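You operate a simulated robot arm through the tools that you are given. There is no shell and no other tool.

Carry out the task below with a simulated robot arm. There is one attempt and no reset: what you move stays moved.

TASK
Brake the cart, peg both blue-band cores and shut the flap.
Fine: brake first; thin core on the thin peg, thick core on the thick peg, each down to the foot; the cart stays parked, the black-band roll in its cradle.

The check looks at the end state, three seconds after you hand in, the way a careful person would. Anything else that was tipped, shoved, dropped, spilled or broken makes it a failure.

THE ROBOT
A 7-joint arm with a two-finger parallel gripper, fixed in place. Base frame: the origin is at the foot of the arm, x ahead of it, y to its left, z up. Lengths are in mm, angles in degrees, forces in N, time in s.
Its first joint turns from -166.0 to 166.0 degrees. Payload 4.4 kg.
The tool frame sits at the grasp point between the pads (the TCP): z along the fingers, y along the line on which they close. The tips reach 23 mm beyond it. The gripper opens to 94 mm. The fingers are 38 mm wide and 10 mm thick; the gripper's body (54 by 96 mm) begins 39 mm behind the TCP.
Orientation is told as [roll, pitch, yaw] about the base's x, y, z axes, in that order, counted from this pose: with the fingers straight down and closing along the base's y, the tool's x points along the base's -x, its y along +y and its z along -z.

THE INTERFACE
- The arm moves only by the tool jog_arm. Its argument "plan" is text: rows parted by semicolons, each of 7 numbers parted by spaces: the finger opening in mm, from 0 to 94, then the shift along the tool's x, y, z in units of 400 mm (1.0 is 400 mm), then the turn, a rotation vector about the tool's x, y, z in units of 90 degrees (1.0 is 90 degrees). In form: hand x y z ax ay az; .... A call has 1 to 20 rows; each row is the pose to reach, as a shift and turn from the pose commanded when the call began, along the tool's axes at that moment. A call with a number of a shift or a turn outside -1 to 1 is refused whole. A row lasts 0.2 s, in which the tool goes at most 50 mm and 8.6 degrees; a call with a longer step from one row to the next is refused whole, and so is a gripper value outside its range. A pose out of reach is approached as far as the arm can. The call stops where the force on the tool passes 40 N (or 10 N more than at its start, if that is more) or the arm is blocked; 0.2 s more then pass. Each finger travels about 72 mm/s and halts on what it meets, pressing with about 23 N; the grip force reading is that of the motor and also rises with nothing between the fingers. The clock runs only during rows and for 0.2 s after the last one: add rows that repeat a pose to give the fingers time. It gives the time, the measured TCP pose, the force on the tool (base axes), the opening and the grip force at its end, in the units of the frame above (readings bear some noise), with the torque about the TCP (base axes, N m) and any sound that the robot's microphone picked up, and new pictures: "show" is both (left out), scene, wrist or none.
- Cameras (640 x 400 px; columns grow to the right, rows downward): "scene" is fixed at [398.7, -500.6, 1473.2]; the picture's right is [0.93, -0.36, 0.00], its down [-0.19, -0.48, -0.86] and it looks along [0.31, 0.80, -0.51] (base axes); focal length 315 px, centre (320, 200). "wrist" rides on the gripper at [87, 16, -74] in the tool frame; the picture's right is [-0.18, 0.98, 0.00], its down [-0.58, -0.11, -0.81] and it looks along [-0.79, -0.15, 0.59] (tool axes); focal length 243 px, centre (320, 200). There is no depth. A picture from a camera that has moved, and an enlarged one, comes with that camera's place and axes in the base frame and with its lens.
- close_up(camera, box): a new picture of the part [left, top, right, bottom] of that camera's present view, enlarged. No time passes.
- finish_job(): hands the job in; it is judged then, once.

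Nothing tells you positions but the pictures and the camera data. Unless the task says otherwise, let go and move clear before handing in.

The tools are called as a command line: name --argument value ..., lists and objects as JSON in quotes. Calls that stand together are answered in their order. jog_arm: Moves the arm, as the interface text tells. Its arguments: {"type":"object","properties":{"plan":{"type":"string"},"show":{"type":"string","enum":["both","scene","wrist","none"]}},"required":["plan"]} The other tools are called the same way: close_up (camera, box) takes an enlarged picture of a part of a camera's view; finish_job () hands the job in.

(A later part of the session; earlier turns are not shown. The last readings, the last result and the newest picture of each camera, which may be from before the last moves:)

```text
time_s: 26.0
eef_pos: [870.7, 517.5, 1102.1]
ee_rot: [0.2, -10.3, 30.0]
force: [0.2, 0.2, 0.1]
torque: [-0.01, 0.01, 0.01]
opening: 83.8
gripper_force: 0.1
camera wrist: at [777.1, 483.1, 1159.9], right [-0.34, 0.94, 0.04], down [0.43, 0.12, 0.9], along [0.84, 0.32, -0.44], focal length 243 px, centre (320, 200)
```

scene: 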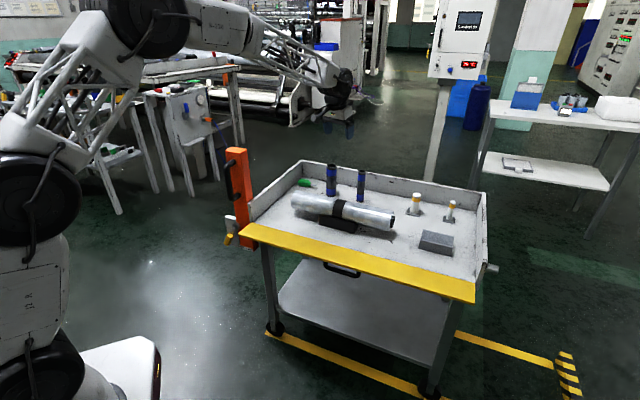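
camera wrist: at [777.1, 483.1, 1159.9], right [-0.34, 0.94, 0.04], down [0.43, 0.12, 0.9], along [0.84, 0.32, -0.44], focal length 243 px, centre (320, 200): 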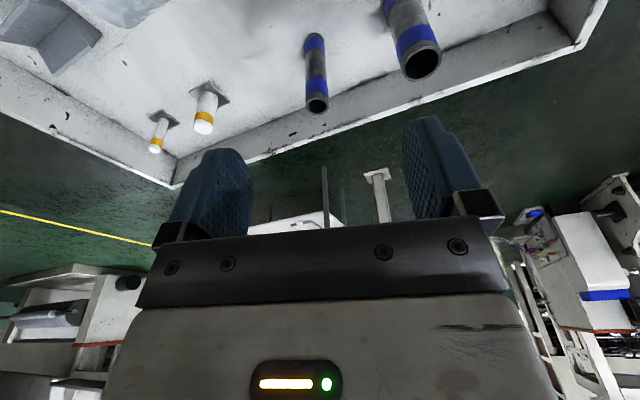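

Excellent view of both cores and both pegs. I take enlarged shots to fix their positions.

close_up --camera "wrist" --box '[280, 20, 360, 120]'

close_up --camera "wrist" --box '[140, 75, 236, 160]'

close_up --camera "wrist" --box '[370, 0, 460, 90]'

```text
4.00 times, centred on (320, 70) of wrist
camera zoom: at [777.1, 483.1, 1159.9], right [-0.34, 0.94, 0.04], down [0.43, 0.12, 0.9], along [0.84, 0.32, -0.44], focal length 970 px, centre (320, 720)
```

zoom: 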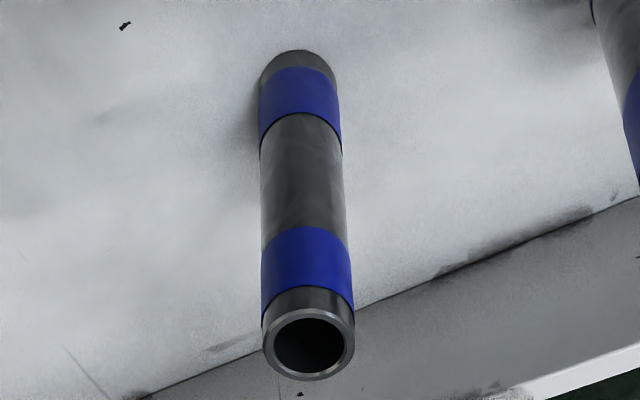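

```text
4.71 times, centred on (188, 118) of wrist
camera zoom: at [777.1, 483.1, 1159.9], right [-0.34, 0.94, 0.04], down [0.43, 0.12, 0.9], along [0.84, 0.32, -0.44], focal length 1142 px, centre (941, 588)
```

zoom: 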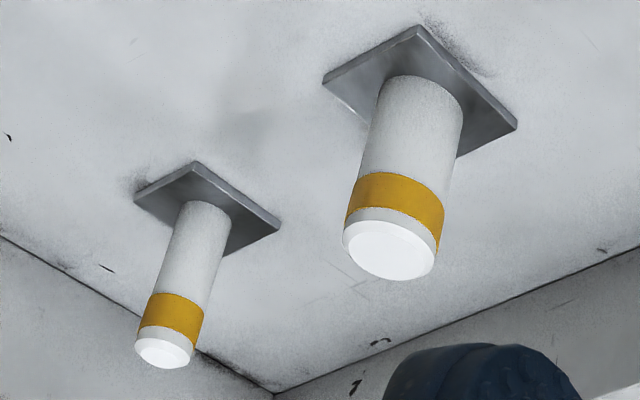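

```text
4.44 times, centred on (415, 45) of wrist
camera zoom: at [777.1, 483.1, 1159.9], right [-0.34, 0.94, 0.04], down [0.43, 0.12, 0.9], along [0.84, 0.32, -0.44], focal length 1078 px, centre (-102, 889)
```

zoom: 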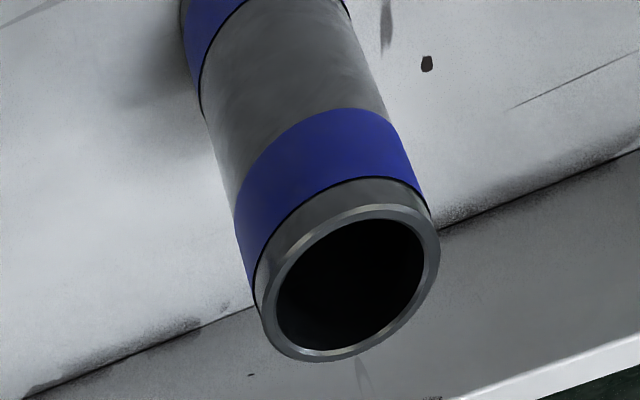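

Fixes: thin core top ≈ (1007, 571, 891), thick core ≈ (905, 661, 893), thin peg top ≈ (1278, 305, 827), thick peg top ≈ (1180, 404, 827), tray ≈ 745. Before grasping I test reach and get a top view above the thin peg, staying well above it.

jog_arm --plan "84 -0.051 -0.0882 0.0325 0.0027 0 0.0149; 84 -0.102 -0.1764 0.0651 0.0054 0 0.0298; 84 -0.153 -0.2646 0.0976 0.0081 0 0.0447; 84 -0.204 -0.3529 0.1302 0.0108 0 0.0596; 84 -0.255 -0.4411 0.1627 0.0135 0 0.0745; 84 -0.306 -0.5294 0.1953 0.0162 0 0.0895; 84 -0.357 -0.6176 0.2278 0.019 0 0.1044; 84 -0.408 -0.7058 0.2603 0.0217 0 0.1193; 84 -0.459 -0.794 0.2929 0.0244 0 0.1342; 84 -0.51 -0.8823 0.3254 0.0271 0 0.1491; 84 -0.561 -0.9705 0.358 0.0298 0 0.164; 84 -0.561 -0.9705 0.358 0.0298 0 0.164" --show "both"

```text
time_s: 28.6
eef_pos: [1275.7, 305.4, 998.3]
ee_rot: [0.2, -10.3, 15.1]
force: [-0.7, 0.3, 0.0]
torque: [0.0, -0.01, 0.0]
opening: 84.2
gripper_force: 0.0
camera wrist: at [1177.1, 296.3, 1056.0], right [-0.08, 1.0, 0.04], down [0.44, 0.0, 0.9], along [0.89, 0.09, -0.44], focal length 243 px, centre (320, 200)
```

scene: 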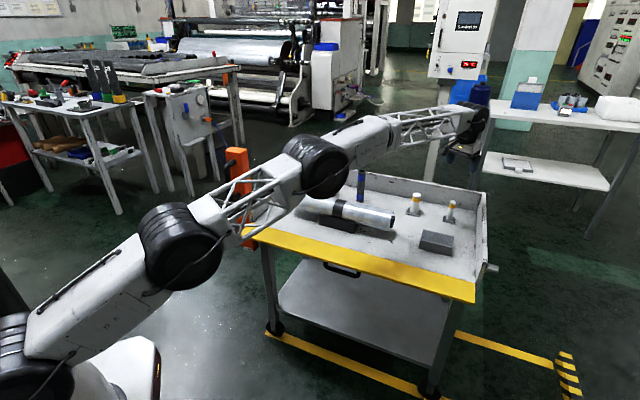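
wrist: 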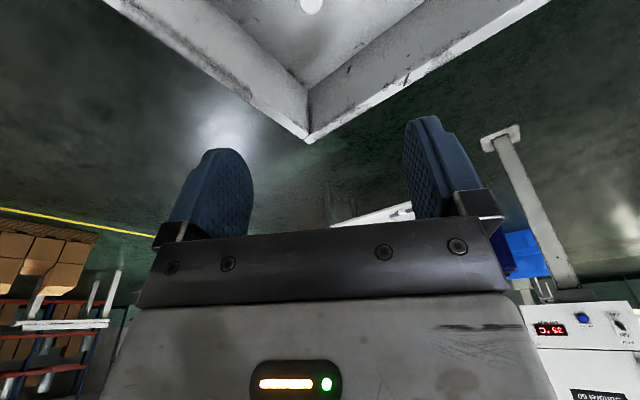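

Reach is fine here with 10° tilt. I take enlarged views of the thin peg from this pose to refine its position.

close_up --camera "wrist" --box '[280, 0, 344, 40]'

close_up --camera "scene" --box '[416, 90, 496, 230]'

```text
10.00 times, centred on (312, 20) of wrist
camera zoom: at [1177.1, 296.3, 1056.0], right [-0.08, 1.0, 0.04], down [0.44, 0.0, 0.9], along [0.89, 0.09, -0.44], focal length 2426 px, centre (400, 2000)
```

zoom: 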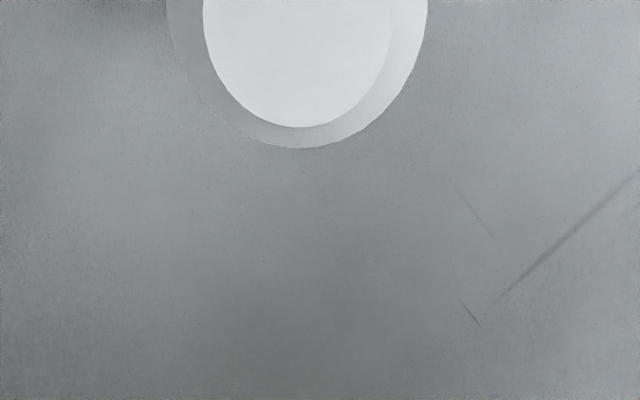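

```text
2.86 times, centred on (456, 160) of scene
camera zoom: at [398.7, -500.6, 1473.2], right [0.93, -0.36, 0.0], down [-0.19, -0.48, -0.86], along [0.31, 0.8, -0.51], focal length 899 px, centre (-69, 314)
```

zoom: 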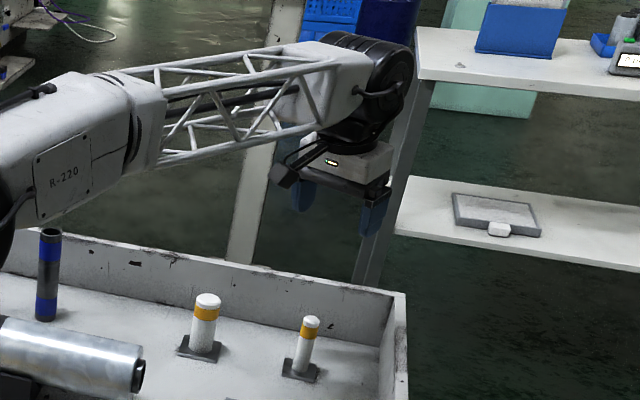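

Peg has a generous chamfer (~3 mm), which helps. Now I go back above the thin core at z≈1000.

jog_arm --plan "84 0.0518 0.0908 -0.0096 -0.0033 0 -0.0182; 84 0.1036 0.1816 -0.0191 -0.0066 0 -0.0364; 84 0.1553 0.2723 -0.0287 -0.0099 0 -0.0547; 84 0.2071 0.3631 -0.0382 -0.0132 0 -0.0729; 84 0.2589 0.4539 -0.0478 -0.0166 0 -0.0911; 84 0.3107 0.5447 -0.0573 -0.0199 0 -0.1093; 84 0.3624 0.6354 -0.0669 -0.0232 0 -0.1276; 84 0.4142 0.7262 -0.0764 -0.0265 0 -0.1458; 84 0.466 0.817 -0.086 -0.0298 0 -0.164; 84 0.466 0.817 -0.086 -0.0298 0 -0.164" --show "both"

```text
time_s: 30.8
eef_pos: [1012.1, 574.8, 998.2]
ee_rot: [0.3, -10.3, 30.2]
force: [-0.2, -0.8, 0.0]
torque: [0.0, 0.03, 0.0]
opening: 84.1
gripper_force: 0.0
camera wrist: at [918.3, 538.3, 1057.1], right [-0.34, 0.94, 0.04], down [0.43, 0.12, 0.9], along [0.84, 0.32, -0.44], focal length 243 px, centre (320, 200)
```

scene: 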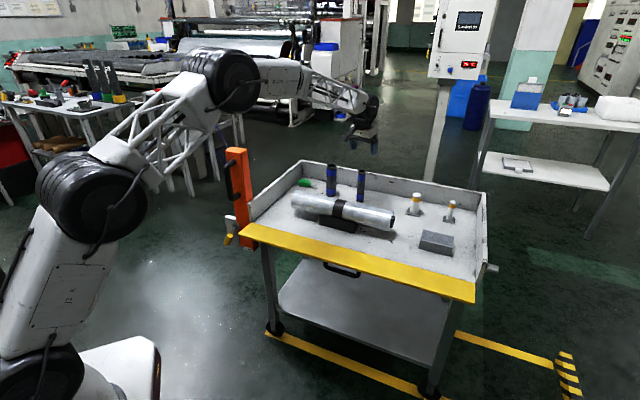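
wrist: 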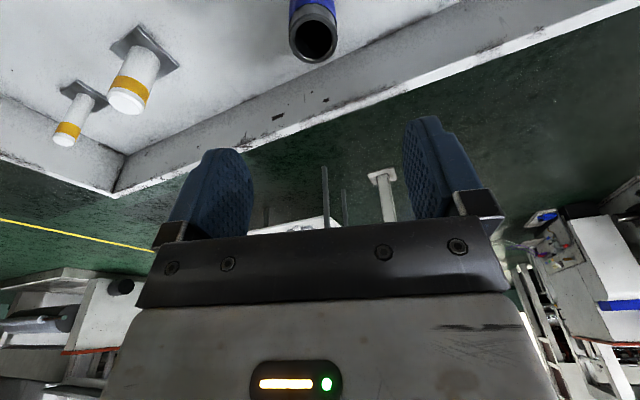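

close_up --camera "wrist" --box '[270, 0, 366, 60]'

close_up --camera "scene" --box '[330, 125, 394, 205]'

```text
6.67 times, centred on (318, 30) of wrist
camera zoom: at [918.3, 538.3, 1057.1], right [-0.34, 0.94, 0.04], down [0.43, 0.12, 0.9], along [0.84, 0.32, -0.44], focal length 1618 px, centre (333, 1333)
```

zoom: 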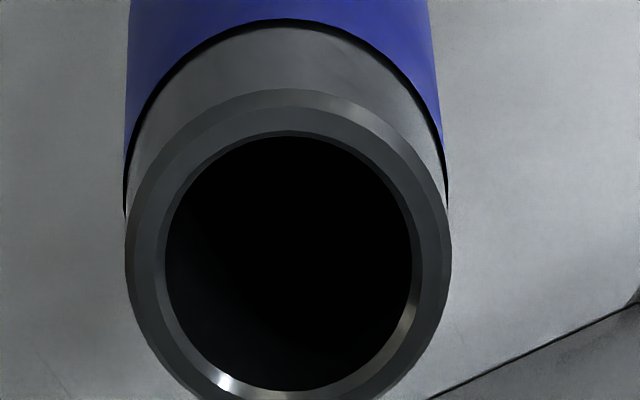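

```text
5.00 times, centred on (362, 165) of scene
camera zoom: at [398.7, -500.6, 1473.2], right [0.93, -0.36, 0.0], down [-0.19, -0.48, -0.86], along [0.31, 0.8, -0.51], focal length 1574 px, centre (110, 375)
```

zoom: 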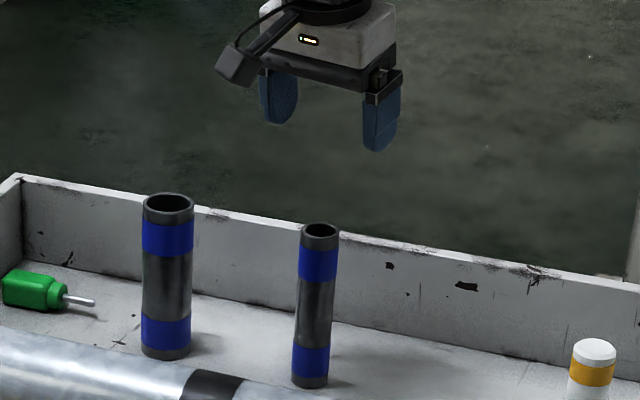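

Core axis measured at about (1008.5, 572.5); I descend with the open fingers around it to about 30 mm below its top.

jog_arm --plan "84 0.0142 -0.0003 0.067 0 0 0; 84 0.0283 -0.0006 0.134 0 0 0; 84 0.0425 -0.0009 0.201 0 0 0; 84 0.0566 -0.0012 0.268 0 0 0; 84 0.0708 -0.0015 0.3353 0 0 0; 84 0.0708 -0.0015 0.3353 0 0 0" --show "both"

```text
time_s: 32.2
eef_pos: [1005.0, 573.6, 862.0]
ee_rot: [0.2, -10.3, 30.0]
force: [0.4, 0.1, -0.1]
torque: [-0.02, 0.01, -0.04]
opening: 84.2
gripper_force: 0.1
camera wrist: at [913.2, 537.7, 921.3], right [-0.34, 0.94, 0.04], down [0.43, 0.12, 0.9], along [0.84, 0.32, -0.44], focal length 243 px, centre (320, 200)
```

scene: 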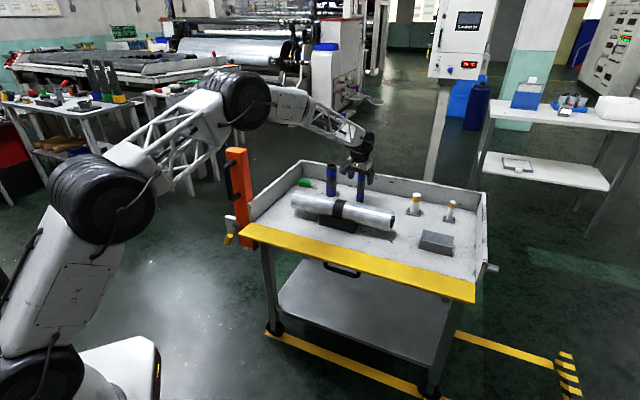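
wrist: 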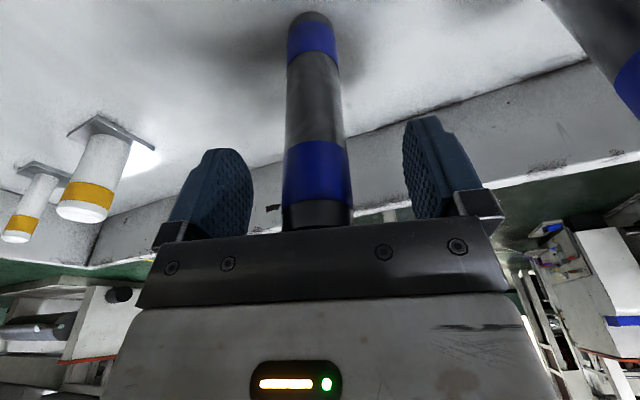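

close_up --camera "scene" --box '[325, 130, 405, 210]'

close_up --camera "wrist" --box '[180, 0, 460, 240]'

```text
5.00 times, centred on (365, 170) of scene
camera zoom: at [398.7, -500.6, 1473.2], right [0.93, -0.36, 0.0], down [-0.19, -0.48, -0.86], along [0.31, 0.8, -0.51], focal length 1574 px, centre (95, 350)
```

zoom: 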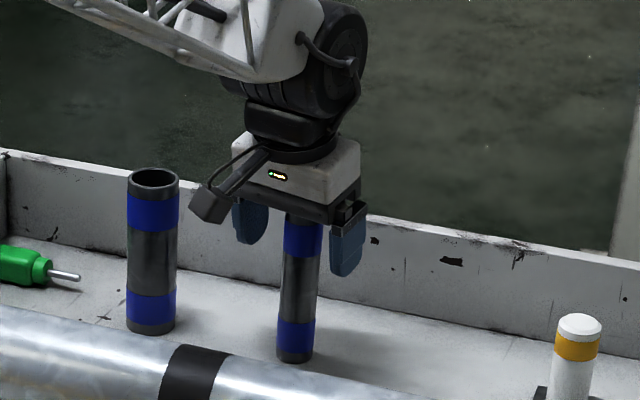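

```text
1.67 times, centred on (320, 120) of wrist
camera zoom: at [913.2, 537.7, 921.3], right [-0.34, 0.94, 0.04], down [0.43, 0.12, 0.9], along [0.84, 0.32, -0.44], focal length 404 px, centre (320, 333)
```

zoom: 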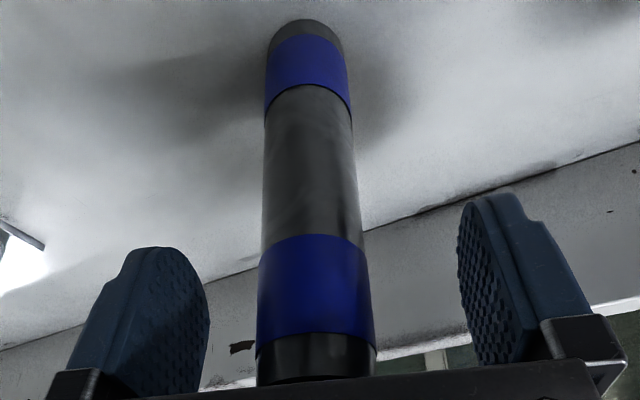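

The core is centered between the pads (within ~1 mm). I close the gripper on it.

jog_arm --plan "60 0 -0.002 0 0 0 0; 45 0 -0.002 0 0 0 0; 38 0 -0.002 0 0 0 0; 25 0 -0.002 0 0 0 0; 25 0 -0.002 0 0 0 0; 25 0 -0.002 0 0 0 0" --show "both"

```text
time_s: 33.6
eef_pos: [1006.2, 572.3, 863.9]
ee_rot: [0.1, -10.3, 30.1]
force: [0.1, 0.6, -0.1]
torque: [0.0, -0.03, 0.02]
opening: 32.1
gripper_force: 23.4
camera wrist: at [913.6, 536.1, 921.0], right [-0.34, 0.94, 0.04], down [0.43, 0.12, 0.9], along [0.84, 0.32, -0.44], focal length 243 px, centre (320, 200)
```

scene: 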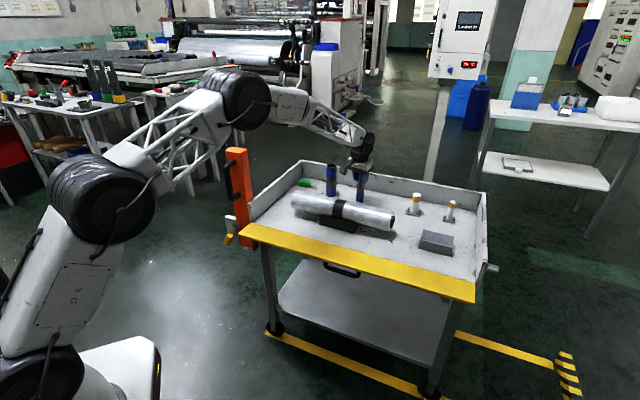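
wrist: 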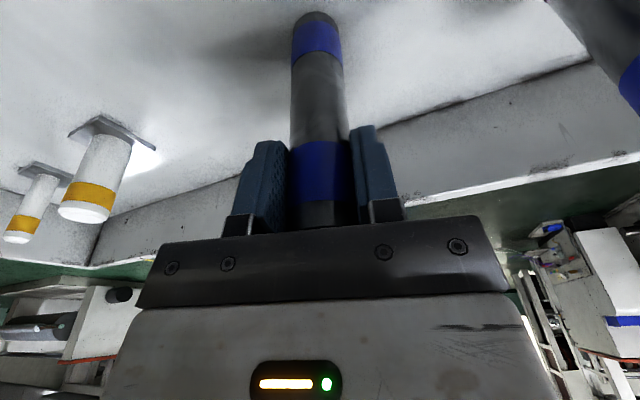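

Gripped at 32 mm. I record where the core sits in the hand before lifting.

close_up --camera "wrist" --box '[270, 0, 370, 60]'

close_up --camera "scene" --box '[335, 150, 399, 210]'

```text
6.40 times, centred on (320, 30) of wrist
camera zoom: at [913.6, 536.1, 921.0], right [-0.34, 0.94, 0.04], down [0.43, 0.12, 0.9], along [0.84, 0.32, -0.44], focal length 1553 px, centre (320, 1288)
```

zoom: 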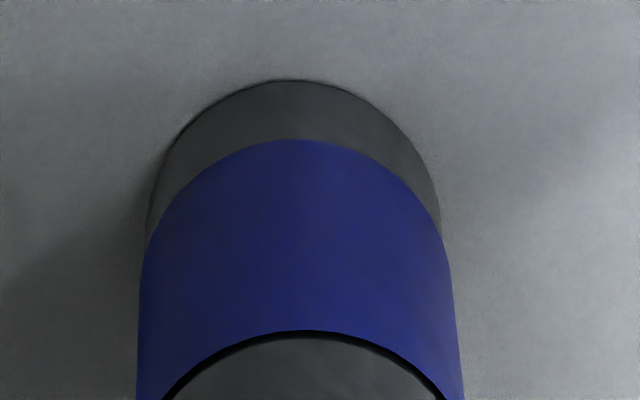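

```text
6.67 times, centred on (367, 180) of scene
camera zoom: at [398.7, -500.6, 1473.2], right [0.93, -0.36, 0.0], down [-0.19, -0.48, -0.86], along [0.31, 0.8, -0.51], focal length 2098 px, centre (7, 333)
```

zoom: 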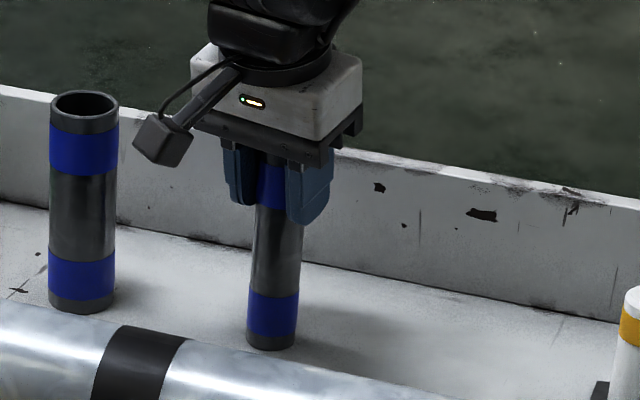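

Core bottom is nearly directly below the TCP. I lift it straight up 130 mm.

jog_arm --plan "25 -0.0058 0 -0.032 0 0 0; 25 -0.0145 0 -0.08 0 0 0; 25 -0.029 0 -0.16 0 0 0; 25 -0.0435 0 -0.24 0 0 0; 25 -0.058 0 -0.32 0 0 0; 25 -0.058 0 -0.32 0 0 0" --show "both"

```text
time_s: 35.0
eef_pos: [1005.6, 570.5, 992.7]
ee_rot: [0.3, -10.3, 30.0]
force: [0.2, 0.0, -1.0]
torque: [0.0, -0.05, 0.01]
opening: 31.7
gripper_force: 22.8
camera wrist: at [912.9, 535.5, 1050.0], right [-0.34, 0.94, 0.04], down [0.43, 0.12, 0.9], along [0.84, 0.32, -0.44], focal length 243 px, centre (320, 200)
```

scene: 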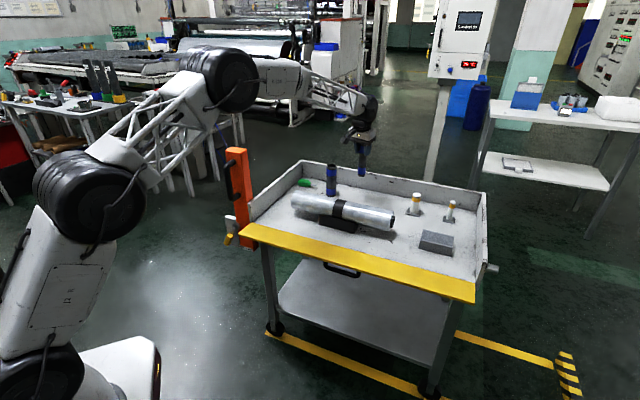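
wrist: 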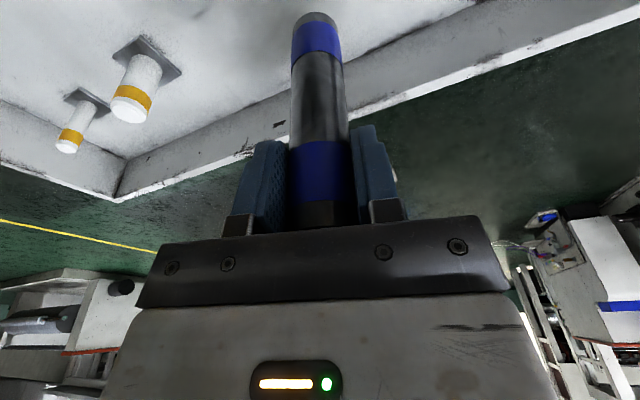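

Core is held steady. I carry it across at this height to above the thin peg, rotating the hand 15°.

jog_arm --plan "25 -0.0256 -0.0917 0.0043 0.003 0 0.0164; 25 -0.0512 -0.1833 0.0087 0.006 0 0.0328; 25 -0.0767 -0.275 0.013 0.0089 0 0.0492; 25 -0.1023 -0.3667 0.0173 0.0119 0 0.0656; 25 -0.1279 -0.4584 0.0217 0.0149 0 0.082; 25 -0.1535 -0.55 0.026 0.0179 0 0.0984; 25 -0.1791 -0.6417 0.0303 0.0209 0 0.1148; 25 -0.2046 -0.7334 0.0346 0.0238 0 0.1312; 25 -0.2302 -0.825 0.039 0.0268 0 0.1476; 25 -0.2558 -0.9167 0.0433 0.0298 0 0.164; 25 -0.2558 -0.9167 0.0433 0.0298 0 0.164" --show "both"

close_up --camera "wrist" --box '[270, 0, 370, 60]'

close_up --camera "scene" --box '[410, 130, 490, 230]'

```text
time_s: 37.4
eef_pos: [1280.5, 304.8, 993.1]
ee_rot: [0.2, -10.3, 15.2]
force: [0.6, 0.1, -0.2]
torque: [0.01, 0.01, -0.04]
opening: 32.0
gripper_force: 22.6
camera wrist: at [1181.2, 295.3, 1050.5], right [-0.08, 1.0, 0.04], down [0.44, 0.0, 0.9], along [0.89, 0.09, -0.44], focal length 243 px, centre (320, 200)
```

scene: 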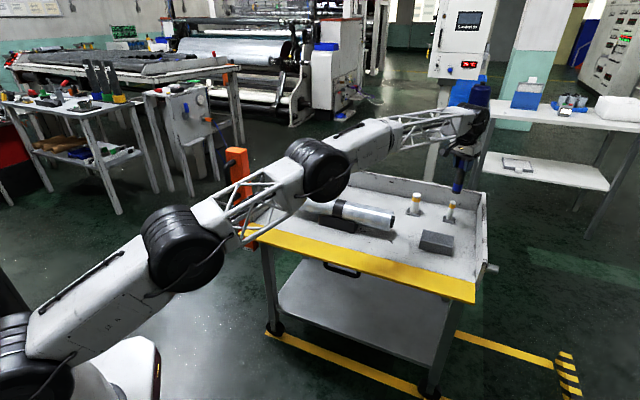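
wrist: 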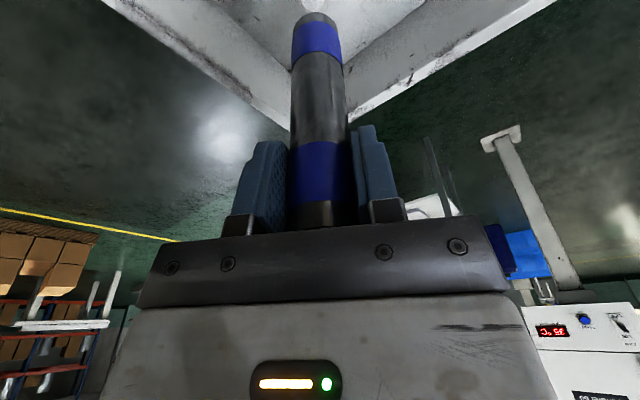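

```text
6.40 times, centred on (320, 30) of wrist
camera zoom: at [1181.2, 295.3, 1050.5], right [-0.08, 1.0, 0.04], down [0.44, 0.0, 0.9], along [0.89, 0.09, -0.44], focal length 1553 px, centre (320, 1288)
```

zoom: 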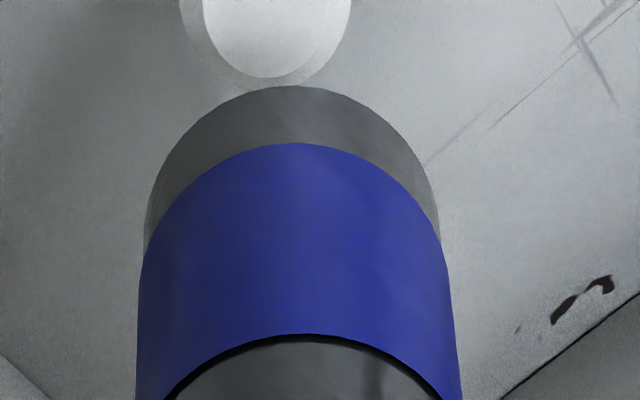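

```text
4.00 times, centred on (450, 180) of scene
camera zoom: at [398.7, -500.6, 1473.2], right [0.93, -0.36, 0.0], down [-0.19, -0.48, -0.86], along [0.31, 0.8, -0.51], focal length 1259 px, centre (-200, 280)
```

zoom: 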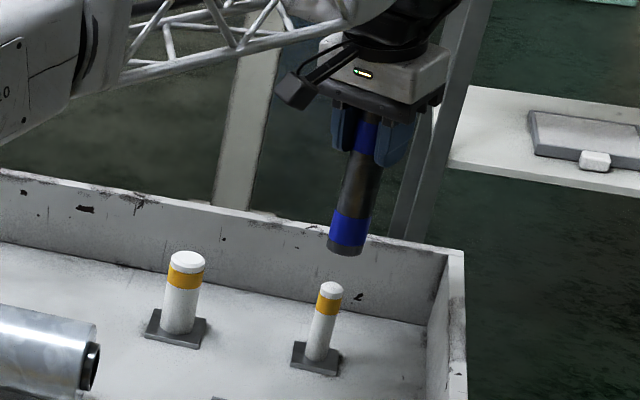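

Both the core's lower end and the peg top are visible to the wrist camera. I check the core's verticality and offset in finer scene zooms.

close_up --camera "scene" --box '[424, 150, 488, 214]'

close_up --camera "scene" --box '[430, 170, 478, 226]'

```text
6.25 times, centred on (456, 182) of scene
camera zoom: at [398.7, -500.6, 1473.2], right [0.93, -0.36, 0.0], down [-0.19, -0.48, -0.86], along [0.31, 0.8, -0.51], focal length 1967 px, centre (-530, 312)
```

zoom: 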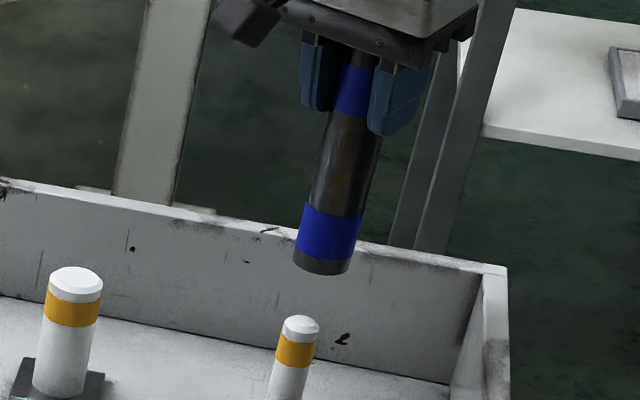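

```text
7.14 times, centred on (454, 198) of scene
camera zoom: at [398.7, -500.6, 1473.2], right [0.93, -0.36, 0.0], down [-0.19, -0.48, -0.86], along [0.31, 0.8, -0.51], focal length 2248 px, centre (-637, 214)
```

zoom: 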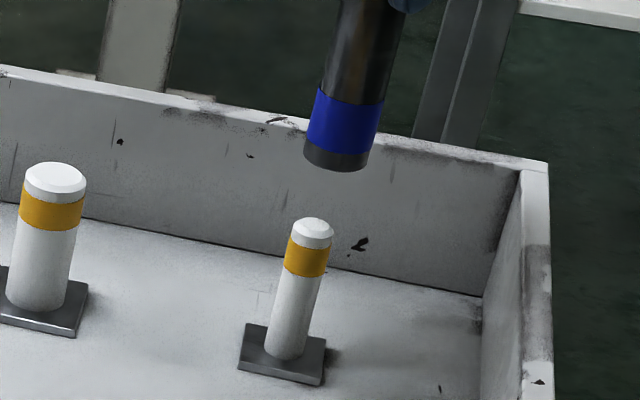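

Offsets look within ~2 mm. I lower to leave a gap of roughly 10 mm and re-measure.

jog_arm --plan "25 0.006 0 0.033 0 0 0; 25 0.012 0 0.066 0 0 0; 25 0.0165 0 0.091 0 0 0; 25 0.0165 0 0.091 0 0 0" --show "none"

close_up --camera "wrist" --box '[270, 0, 370, 60]'

close_up --camera "scene" --box '[430, 185, 470, 210]'

```text
time_s: 38.4
eef_pos: [1280.8, 304.9, 957.2]
ee_rot: [0.2, -10.3, 15.2]
force: [-1.4, 0.0, -0.4]
torque: [0.01, 0.0, 0.01]
opening: 31.9
gripper_force: 23.2
```

```text
6.40 times, centred on (320, 30) of wrist
camera zoom: at [1182.1, 295.7, 1014.5], right [-0.08, 1.0, 0.04], down [0.44, 0.0, 0.9], along [0.89, 0.09, -0.44], focal length 1553 px, centre (320, 1288)
```

zoom: 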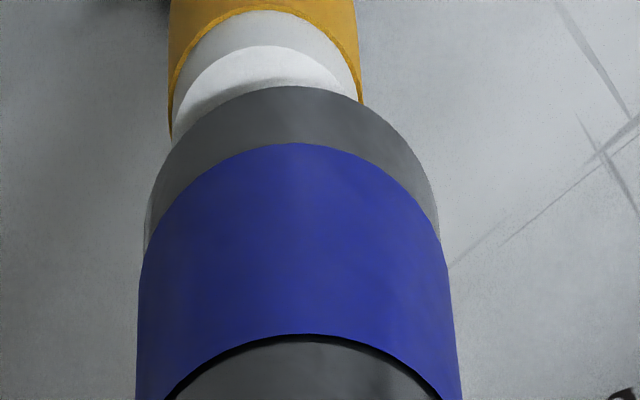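

```text
16.00 times, centred on (450, 198) of scene
camera zoom: at [398.7, -500.6, 1473.2], right [0.93, -0.36, 0.0], down [-0.19, -0.48, -0.86], along [0.31, 0.8, -0.51], focal length 5035 px, centre (-1760, 240)
```

zoom: 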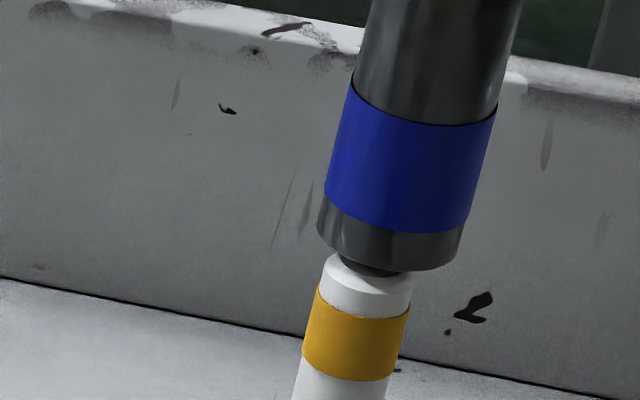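

By both cameras the core sits ~5 mm too far out and ~2 mm left of the peg axis. I shift by that amount and re-measure.

jog_arm --plan "25 0.0145 -0.002 -0.0027 0 0 0; 25 0.0145 -0.002 -0.0027 0 0 0" --show "none"

close_up --camera "wrist" --box '[270, 0, 370, 60]'

close_up --camera "scene" --box '[430, 185, 470, 210]'

close_up --camera "scene" --box '[438, 192, 462, 207]'

```text
time_s: 39.0
eef_pos: [1275.4, 302.3, 956.8]
ee_rot: [0.2, -10.3, 15.1]
force: [0.0, -0.2, 0.1]
torque: [-0.05, 0.0, 0.04]
opening: 31.9
gripper_force: 23.2
```

```text
6.40 times, centred on (320, 30) of wrist
camera zoom: at [1176.2, 293.1, 1014.6], right [-0.08, 1.0, 0.04], down [0.44, 0.0, 0.9], along [0.89, 0.09, -0.44], focal length 1553 px, centre (320, 1288)
```

zoom: 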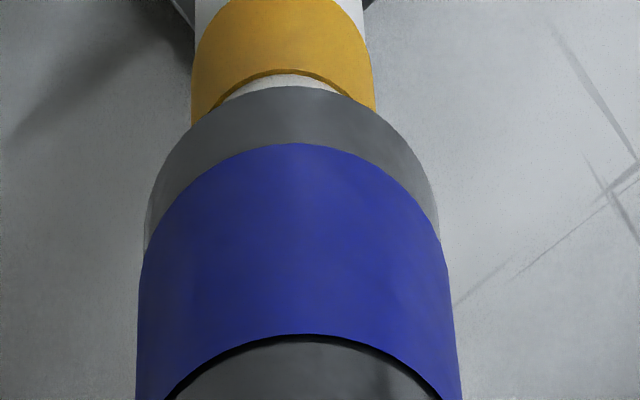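

```text
16.00 times, centred on (450, 198) of scene
camera zoom: at [398.7, -500.6, 1473.2], right [0.93, -0.36, 0.0], down [-0.19, -0.48, -0.86], along [0.31, 0.8, -0.51], focal length 5035 px, centre (-1760, 240)
```

zoom: 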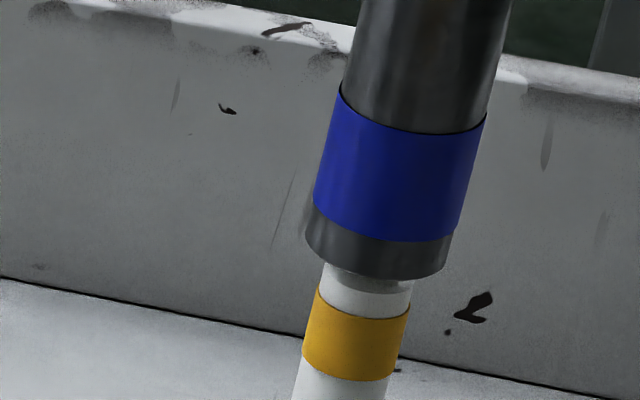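

```text
16.00 times, centred on (450, 200) of scene
camera zoom: at [398.7, -500.6, 1473.2], right [0.93, -0.36, 0.0], down [-0.19, -0.48, -0.86], along [0.31, 0.8, -0.51], focal length 5035 px, centre (-1760, 208)
```

zoom: 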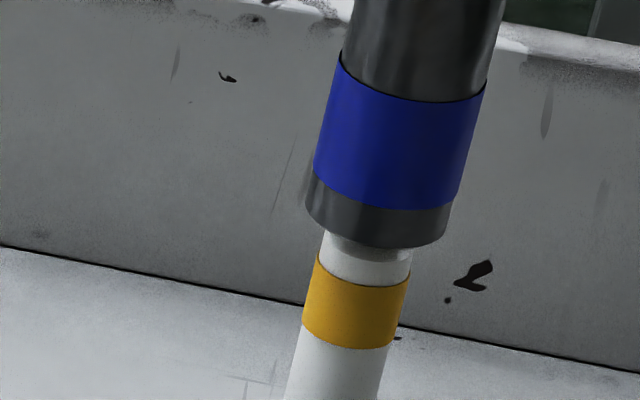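

Alignment is now within ~1 mm laterally by both cameras. I lower gently 14 mm to engage the chamfer and check forces.

jog_arm --plan "25 0.0035 -0.0005 0.0086 0 0 0; 25 0.0051 -0.0005 0.0172 0 0 0; 25 0.0067 -0.0005 0.0258 0 0 0; 25 0.0083 -0.0005 0.0344 0 0 0; 25 0.0083 -0.0005 0.0344 0 0 0" --show "none"

close_up --camera "wrist" --box '[270, 0, 370, 60]'

close_up --camera "scene" --box '[430, 185, 470, 210]'

```text
time_s: 40.2
eef_pos: [1274.1, 302.7, 941.4]
ee_rot: [0.1, -10.3, 15.1]
force: [-0.4, -0.2, 0.3]
torque: [0.0, 0.02, -0.03]
opening: 32.0
gripper_force: 22.6
```

```text
6.40 times, centred on (320, 30) of wrist
camera zoom: at [1175.1, 292.7, 999.3], right [-0.08, 1.0, 0.04], down [0.44, 0.0, 0.9], along [0.89, 0.09, -0.44], focal length 1553 px, centre (320, 1288)
```

zoom: 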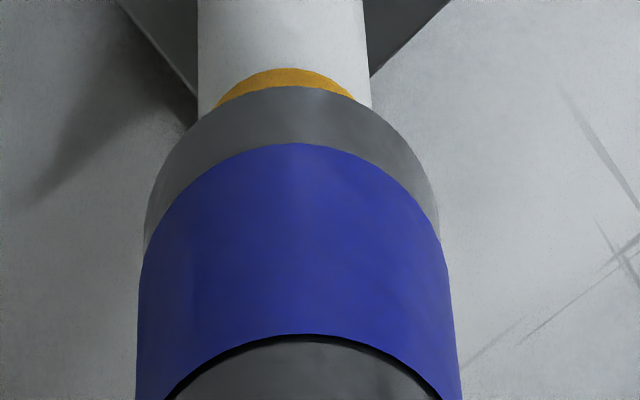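

```text
16.00 times, centred on (450, 198) of scene
camera zoom: at [398.7, -500.6, 1473.2], right [0.93, -0.36, 0.0], down [-0.19, -0.48, -0.86], along [0.31, 0.8, -0.51], focal length 5035 px, centre (-1760, 240)
```

zoom: 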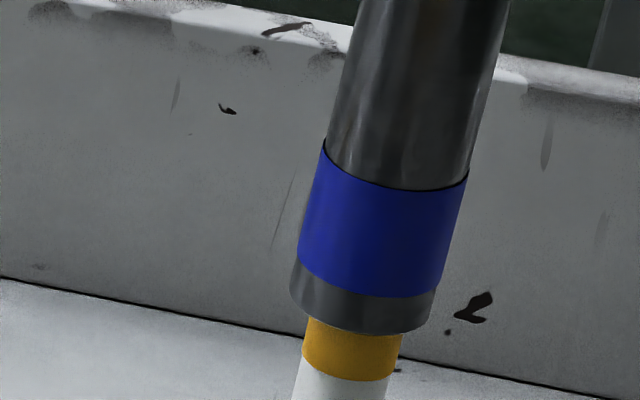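

The core is over the peg top with no contact force. I continue down in small steps with a 1 mm centering nudge.

jog_arm --plan "25 -0.002 0 0.0005 0 0 0; 25 0.0016 0 0.0197 0 0 0; 25 0.0052 0 0.0394 0 0 0; 25 0.0088 0 0.059 0 0 0; 25 0.0123 0 0.0787 0 0 0; 25 0.0159 0 0.0984 0 0 0; 25 0.0159 0 0.0984 0 0 0" --show "none"

close_up --camera "wrist" --box '[270, 0, 370, 60]'

close_up --camera "scene" --box '[420, 180, 484, 220]'

```text
time_s: 41.8
eef_pos: [1274.8, 302.9, 901.8]
ee_rot: [0.2, -10.3, 15.1]
force: [0.7, 0.2, -0.2]
torque: [0.0, 0.01, -0.03]
opening: 32.2
gripper_force: 22.4
```

```text
6.40 times, centred on (320, 30) of wrist
camera zoom: at [1176.3, 293.4, 959.6], right [-0.08, 1.0, 0.04], down [0.44, 0.0, 0.9], along [0.89, 0.09, -0.44], focal length 1553 px, centre (320, 1288)
```

zoom: 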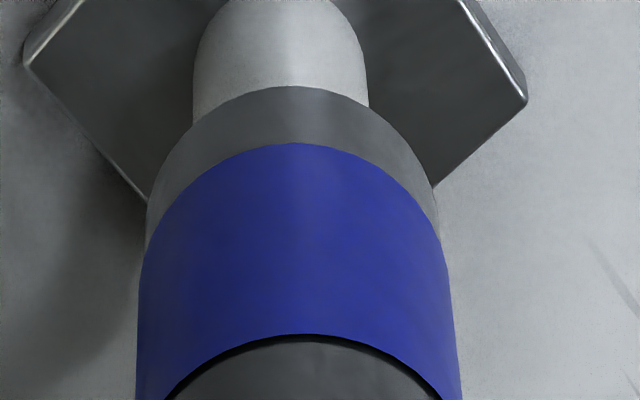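

```text
10.00 times, centred on (452, 200) of scene
camera zoom: at [398.7, -500.6, 1473.2], right [0.93, -0.36, 0.0], down [-0.19, -0.48, -0.86], along [0.31, 0.8, -0.51], focal length 3147 px, centre (-1000, 200)
```

zoom: 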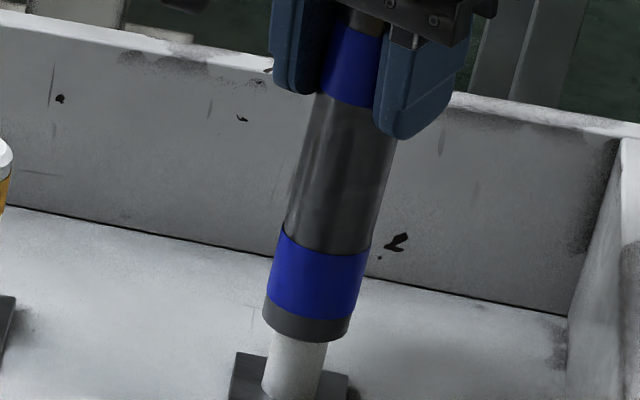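

Sliding cleanly. About 28 mm remain to the foot; I go down most of it, then creep until contact.

jog_arm --plan "25 0.0027 0 0.0148 0 0 0; 25 0.0054 0 0.0295 0 0 0; 25 0.0081 0 0.0443 0 0 0; 25 0.0103 0 0.0565 0 0 0; 25 0.0116 0 0.0639 0 0 0; 25 0.0125 0 0.0688 0 0 0; 25 0.0134 0 0.0738 0 0 0; 25 0.0143 0 0.0787 0 0 0; 25 0.0152 0 0.0836 0 0 0" --show "none"

close_up --camera "wrist" --box '[270, 0, 370, 60]'

close_up --camera "scene" --box '[420, 185, 484, 225]'

```text
time_s: 43.8
eef_pos: [1275.2, 302.6, 868.4]
ee_rot: [0.3, -10.2, 15.1]
force: [-1.2, 1.1, 6.6]
torque: [0.04, 0.21, 0.0]
opening: 32.2
gripper_force: 22.9
```

```text
6.40 times, centred on (320, 30) of wrist
camera zoom: at [1176.6, 293.0, 926.9], right [-0.08, 1.0, 0.04], down [0.44, 0.0, 0.9], along [0.89, 0.09, -0.44], focal length 1553 px, centre (320, 1288)
```

zoom: 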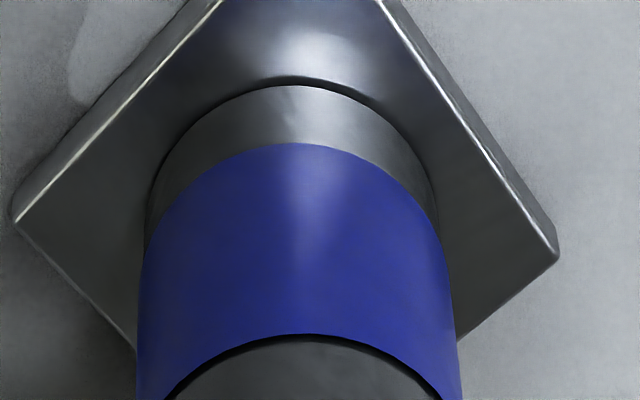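

```text
10.00 times, centred on (452, 205) of scene
camera zoom: at [398.7, -500.6, 1473.2], right [0.93, -0.36, 0.0], down [-0.19, -0.48, -0.86], along [0.31, 0.8, -0.51], focal length 3147 px, centre (-1000, 150)
```

zoom: 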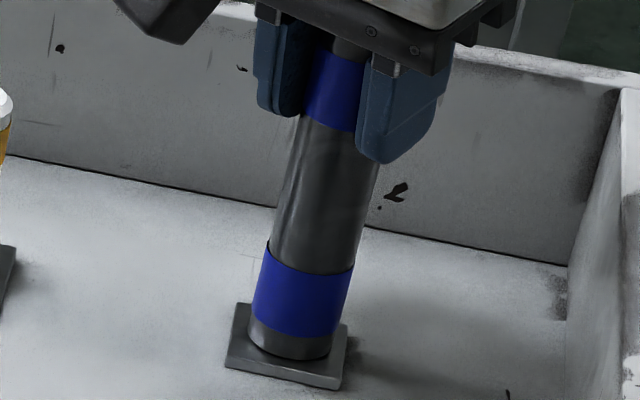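

Contact at the foot (6.6 N upward). I release, pause, and lift straight up.

jog_arm --plan "40 0 0 0 0 0 0; 55 0 0 0 0 0 0; 70 0 0 0 0 0 0; 76 0 0 0 0 0 0; 76 -0.009 0 -0.05 0 0 0; 76 -0.022 0 -0.12 0 0 0; 76 -0.036 0 -0.2 0 0 0; 76 -0.054 0 -0.3 0 0 0; 76 -0.072 0 -0.4 0 0 0" --show "both"

close_up --camera "scene" --box '[415, 165, 479, 225]'

```text
time_s: 45.8
eef_pos: [1274.9, 301.8, 1029.1]
ee_rot: [0.2, -10.2, 15.1]
force: [0.1, 0.6, -1.7]
torque: [0.01, 0.0, -0.03]
opening: 76.1
gripper_force: 0.1
camera wrist: at [1175.8, 292.6, 1086.9], right [-0.08, 1.0, 0.04], down [0.44, 0.0, 0.9], along [0.89, 0.09, -0.44], focal length 243 px, centre (320, 200)
```

scene: 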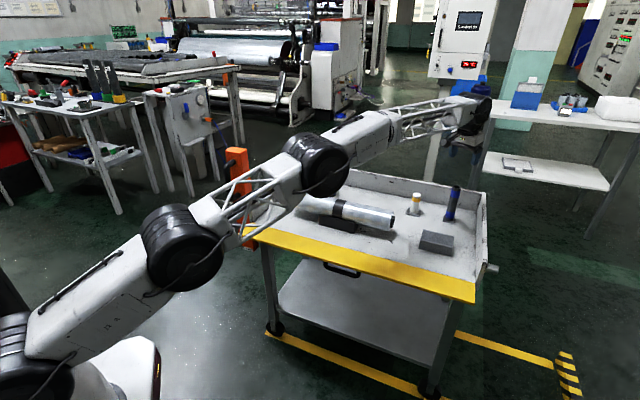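
wrist: 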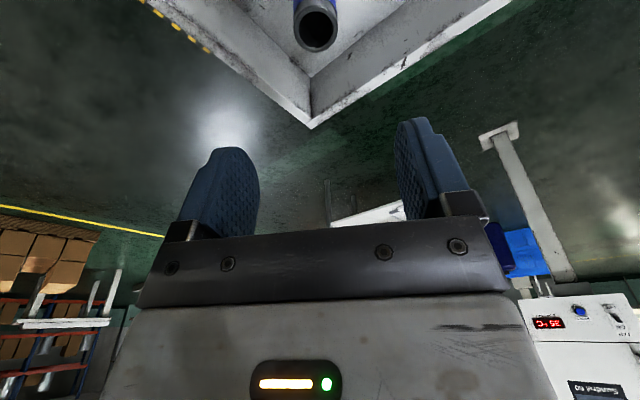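

```text
6.67 times, centred on (447, 195) of scene
camera zoom: at [398.7, -500.6, 1473.2], right [0.93, -0.36, 0.0], down [-0.19, -0.48, -0.86], along [0.31, 0.8, -0.51], focal length 2098 px, centre (-527, 233)
```

zoom: 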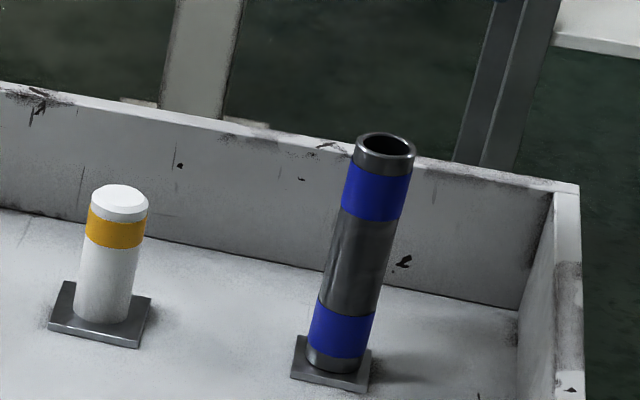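

The thin core is seated on its foot. Now I swing back, high, toward the thick core.

jog_arm --plan "84 0.057 0.0972 -0.01 -0.0035 0 -0.0197; 84 0.114 0.1944 -0.0201 -0.0071 0 -0.0394; 84 0.171 0.2916 -0.0302 -0.0106 0 -0.0591; 84 0.228 0.3888 -0.0402 -0.0142 0 -0.0788; 84 0.285 0.486 -0.0503 -0.0177 0 -0.0985; 84 0.342 0.5832 -0.0603 -0.0212 0 -0.1182; 84 0.399 0.6804 -0.0704 -0.0248 0 -0.1379; 84 0.456 0.7776 -0.0804 -0.0283 0 -0.1576; 84 0.513 0.8748 -0.0905 -0.0319 0 -0.1773; 84 0.57 0.972 -0.1005 -0.0354 0 -0.197; 84 0.57 0.972 -0.1005 -0.0354 0 -0.197" --show "none"

```text
time_s: 48.2
eef_pos: [948.8, 617.2, 1031.6]
ee_rot: [0.2, -10.3, 33.2]
force: [-0.3, -0.1, -0.1]
torque: [0.0, -0.02, -0.03]
opening: 84.0
gripper_force: 0.1
```

jog_arm --plan "84 0.023 0.076 0.035 -0.003 0 -0.0164; 84 0.046 0.152 0.0705 -0.006 0 -0.0328; 84 0.046 0.152 0.0705 -0.006 0 -0.0328" --show "both"

close_up --camera "wrist" --box '[270, 0, 366, 60]'

close_up --camera "scene" --box '[300, 120, 364, 200]'

```text
time_s: 49.0
eef_pos: [905.1, 660.7, 1000.6]
ee_rot: [0.2, -10.3, 36.2]
force: [0.1, 0.1, -0.2]
torque: [-0.01, -0.02, -0.02]
opening: 84.0
gripper_force: 0.1
camera wrist: at [817.2, 616.6, 1057.9], right [-0.43, 0.9, 0.04], down [0.41, 0.16, 0.9], along [0.8, 0.4, -0.44], focal length 243 px, centre (320, 200)
```

scene: 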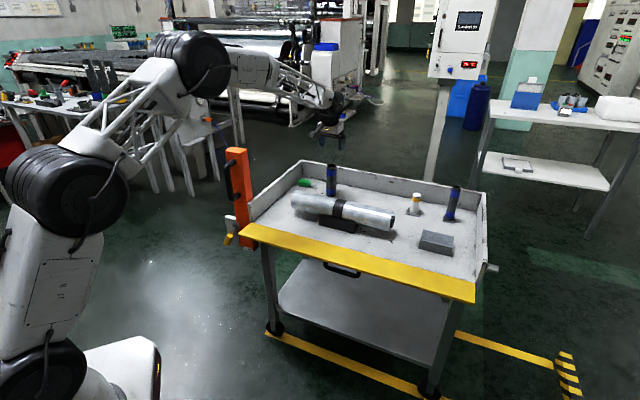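
wrist: 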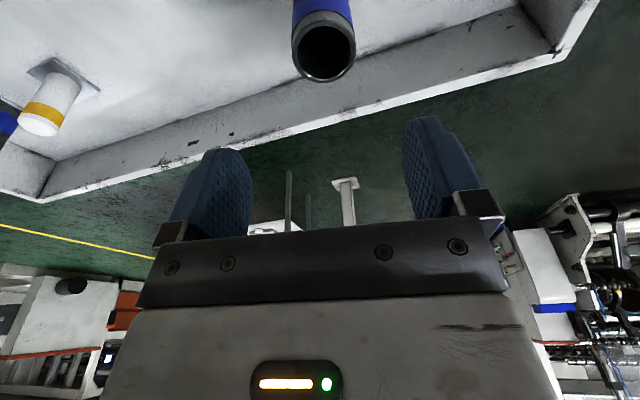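

```text
6.67 times, centred on (318, 30) of wrist
camera zoom: at [817.2, 616.6, 1057.9], right [-0.43, 0.9, 0.04], down [0.41, 0.16, 0.9], along [0.8, 0.4, -0.44], focal length 1618 px, centre (333, 1333)
```

zoom: 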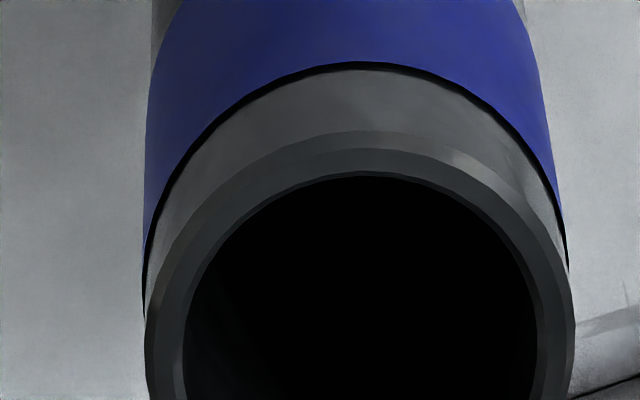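

```text
5.00 times, centred on (332, 160) of scene
camera zoom: at [398.7, -500.6, 1473.2], right [0.93, -0.36, 0.0], down [-0.19, -0.48, -0.86], along [0.31, 0.8, -0.51], focal length 1574 px, centre (260, 400)
```

zoom: 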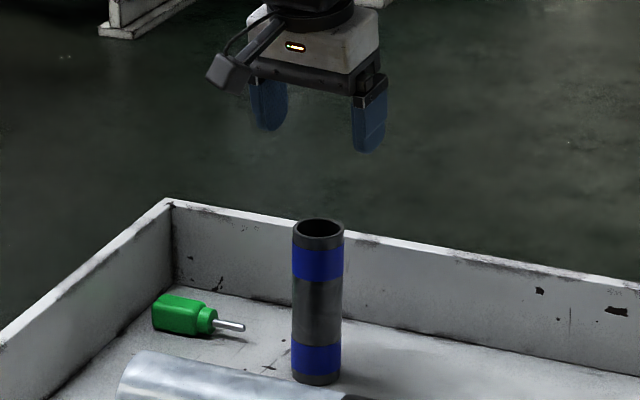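

The wrist view shows the thick core ~7 mm off in both directions from the TCP. I shift accordingly and lower part-way to re-check.

jog_arm --plan "84 -0.017 0.0152 0.0032 0 0 0; 84 -0.0098 0.0152 0.0426 0 0 0; 84 -0.0026 0.0152 0.082 0 0 0; 84 -0.0026 0.0152 0.082 0 0 0" --show "wrist"

close_up --camera "wrist" --box '[260, 0, 380, 110]'

close_up --camera "scene" --box '[300, 120, 364, 200]'

```text
time_s: 50.0
eef_pos: [908.3, 669.6, 967.2]
ee_rot: [0.3, -10.4, 36.2]
force: [0.9, 0.2, 0.7]
torque: [0.01, 0.0, -0.03]
opening: 83.9
gripper_force: 0.1
camera wrist: at [819.5, 624.6, 1025.2], right [-0.43, 0.9, 0.04], down [0.41, 0.16, 0.9], along [0.8, 0.4, -0.44], focal length 243 px, centre (320, 200)
```

wrist: 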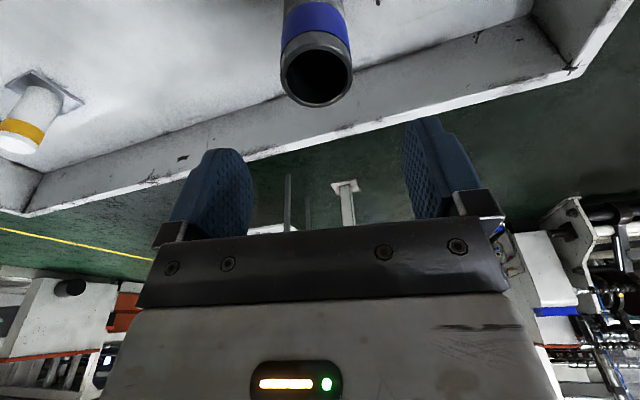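

```text
3.64 times, centred on (320, 55) of wrist
camera zoom: at [819.5, 624.6, 1025.2], right [-0.43, 0.9, 0.04], down [0.41, 0.16, 0.9], along [0.8, 0.4, -0.44], focal length 882 px, centre (320, 727)
```

zoom: 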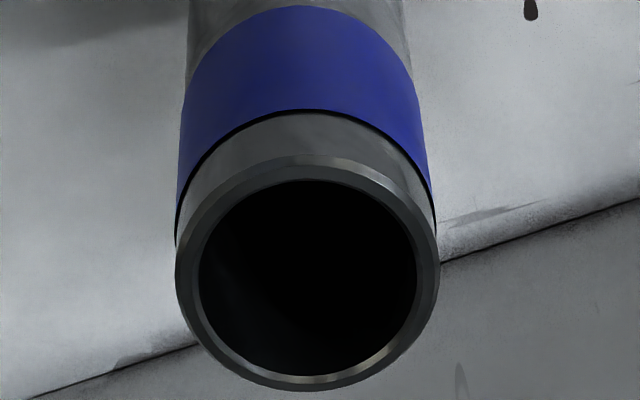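

```text
5.00 times, centred on (332, 160) of scene
camera zoom: at [398.7, -500.6, 1473.2], right [0.93, -0.36, 0.0], down [-0.19, -0.48, -0.86], along [0.31, 0.8, -0.51], focal length 1574 px, centre (260, 400)
```

zoom: 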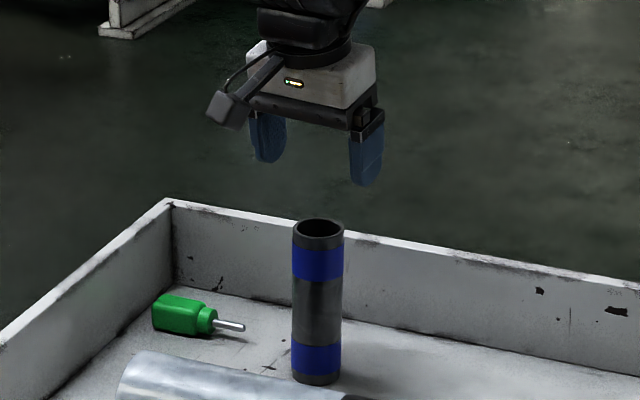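

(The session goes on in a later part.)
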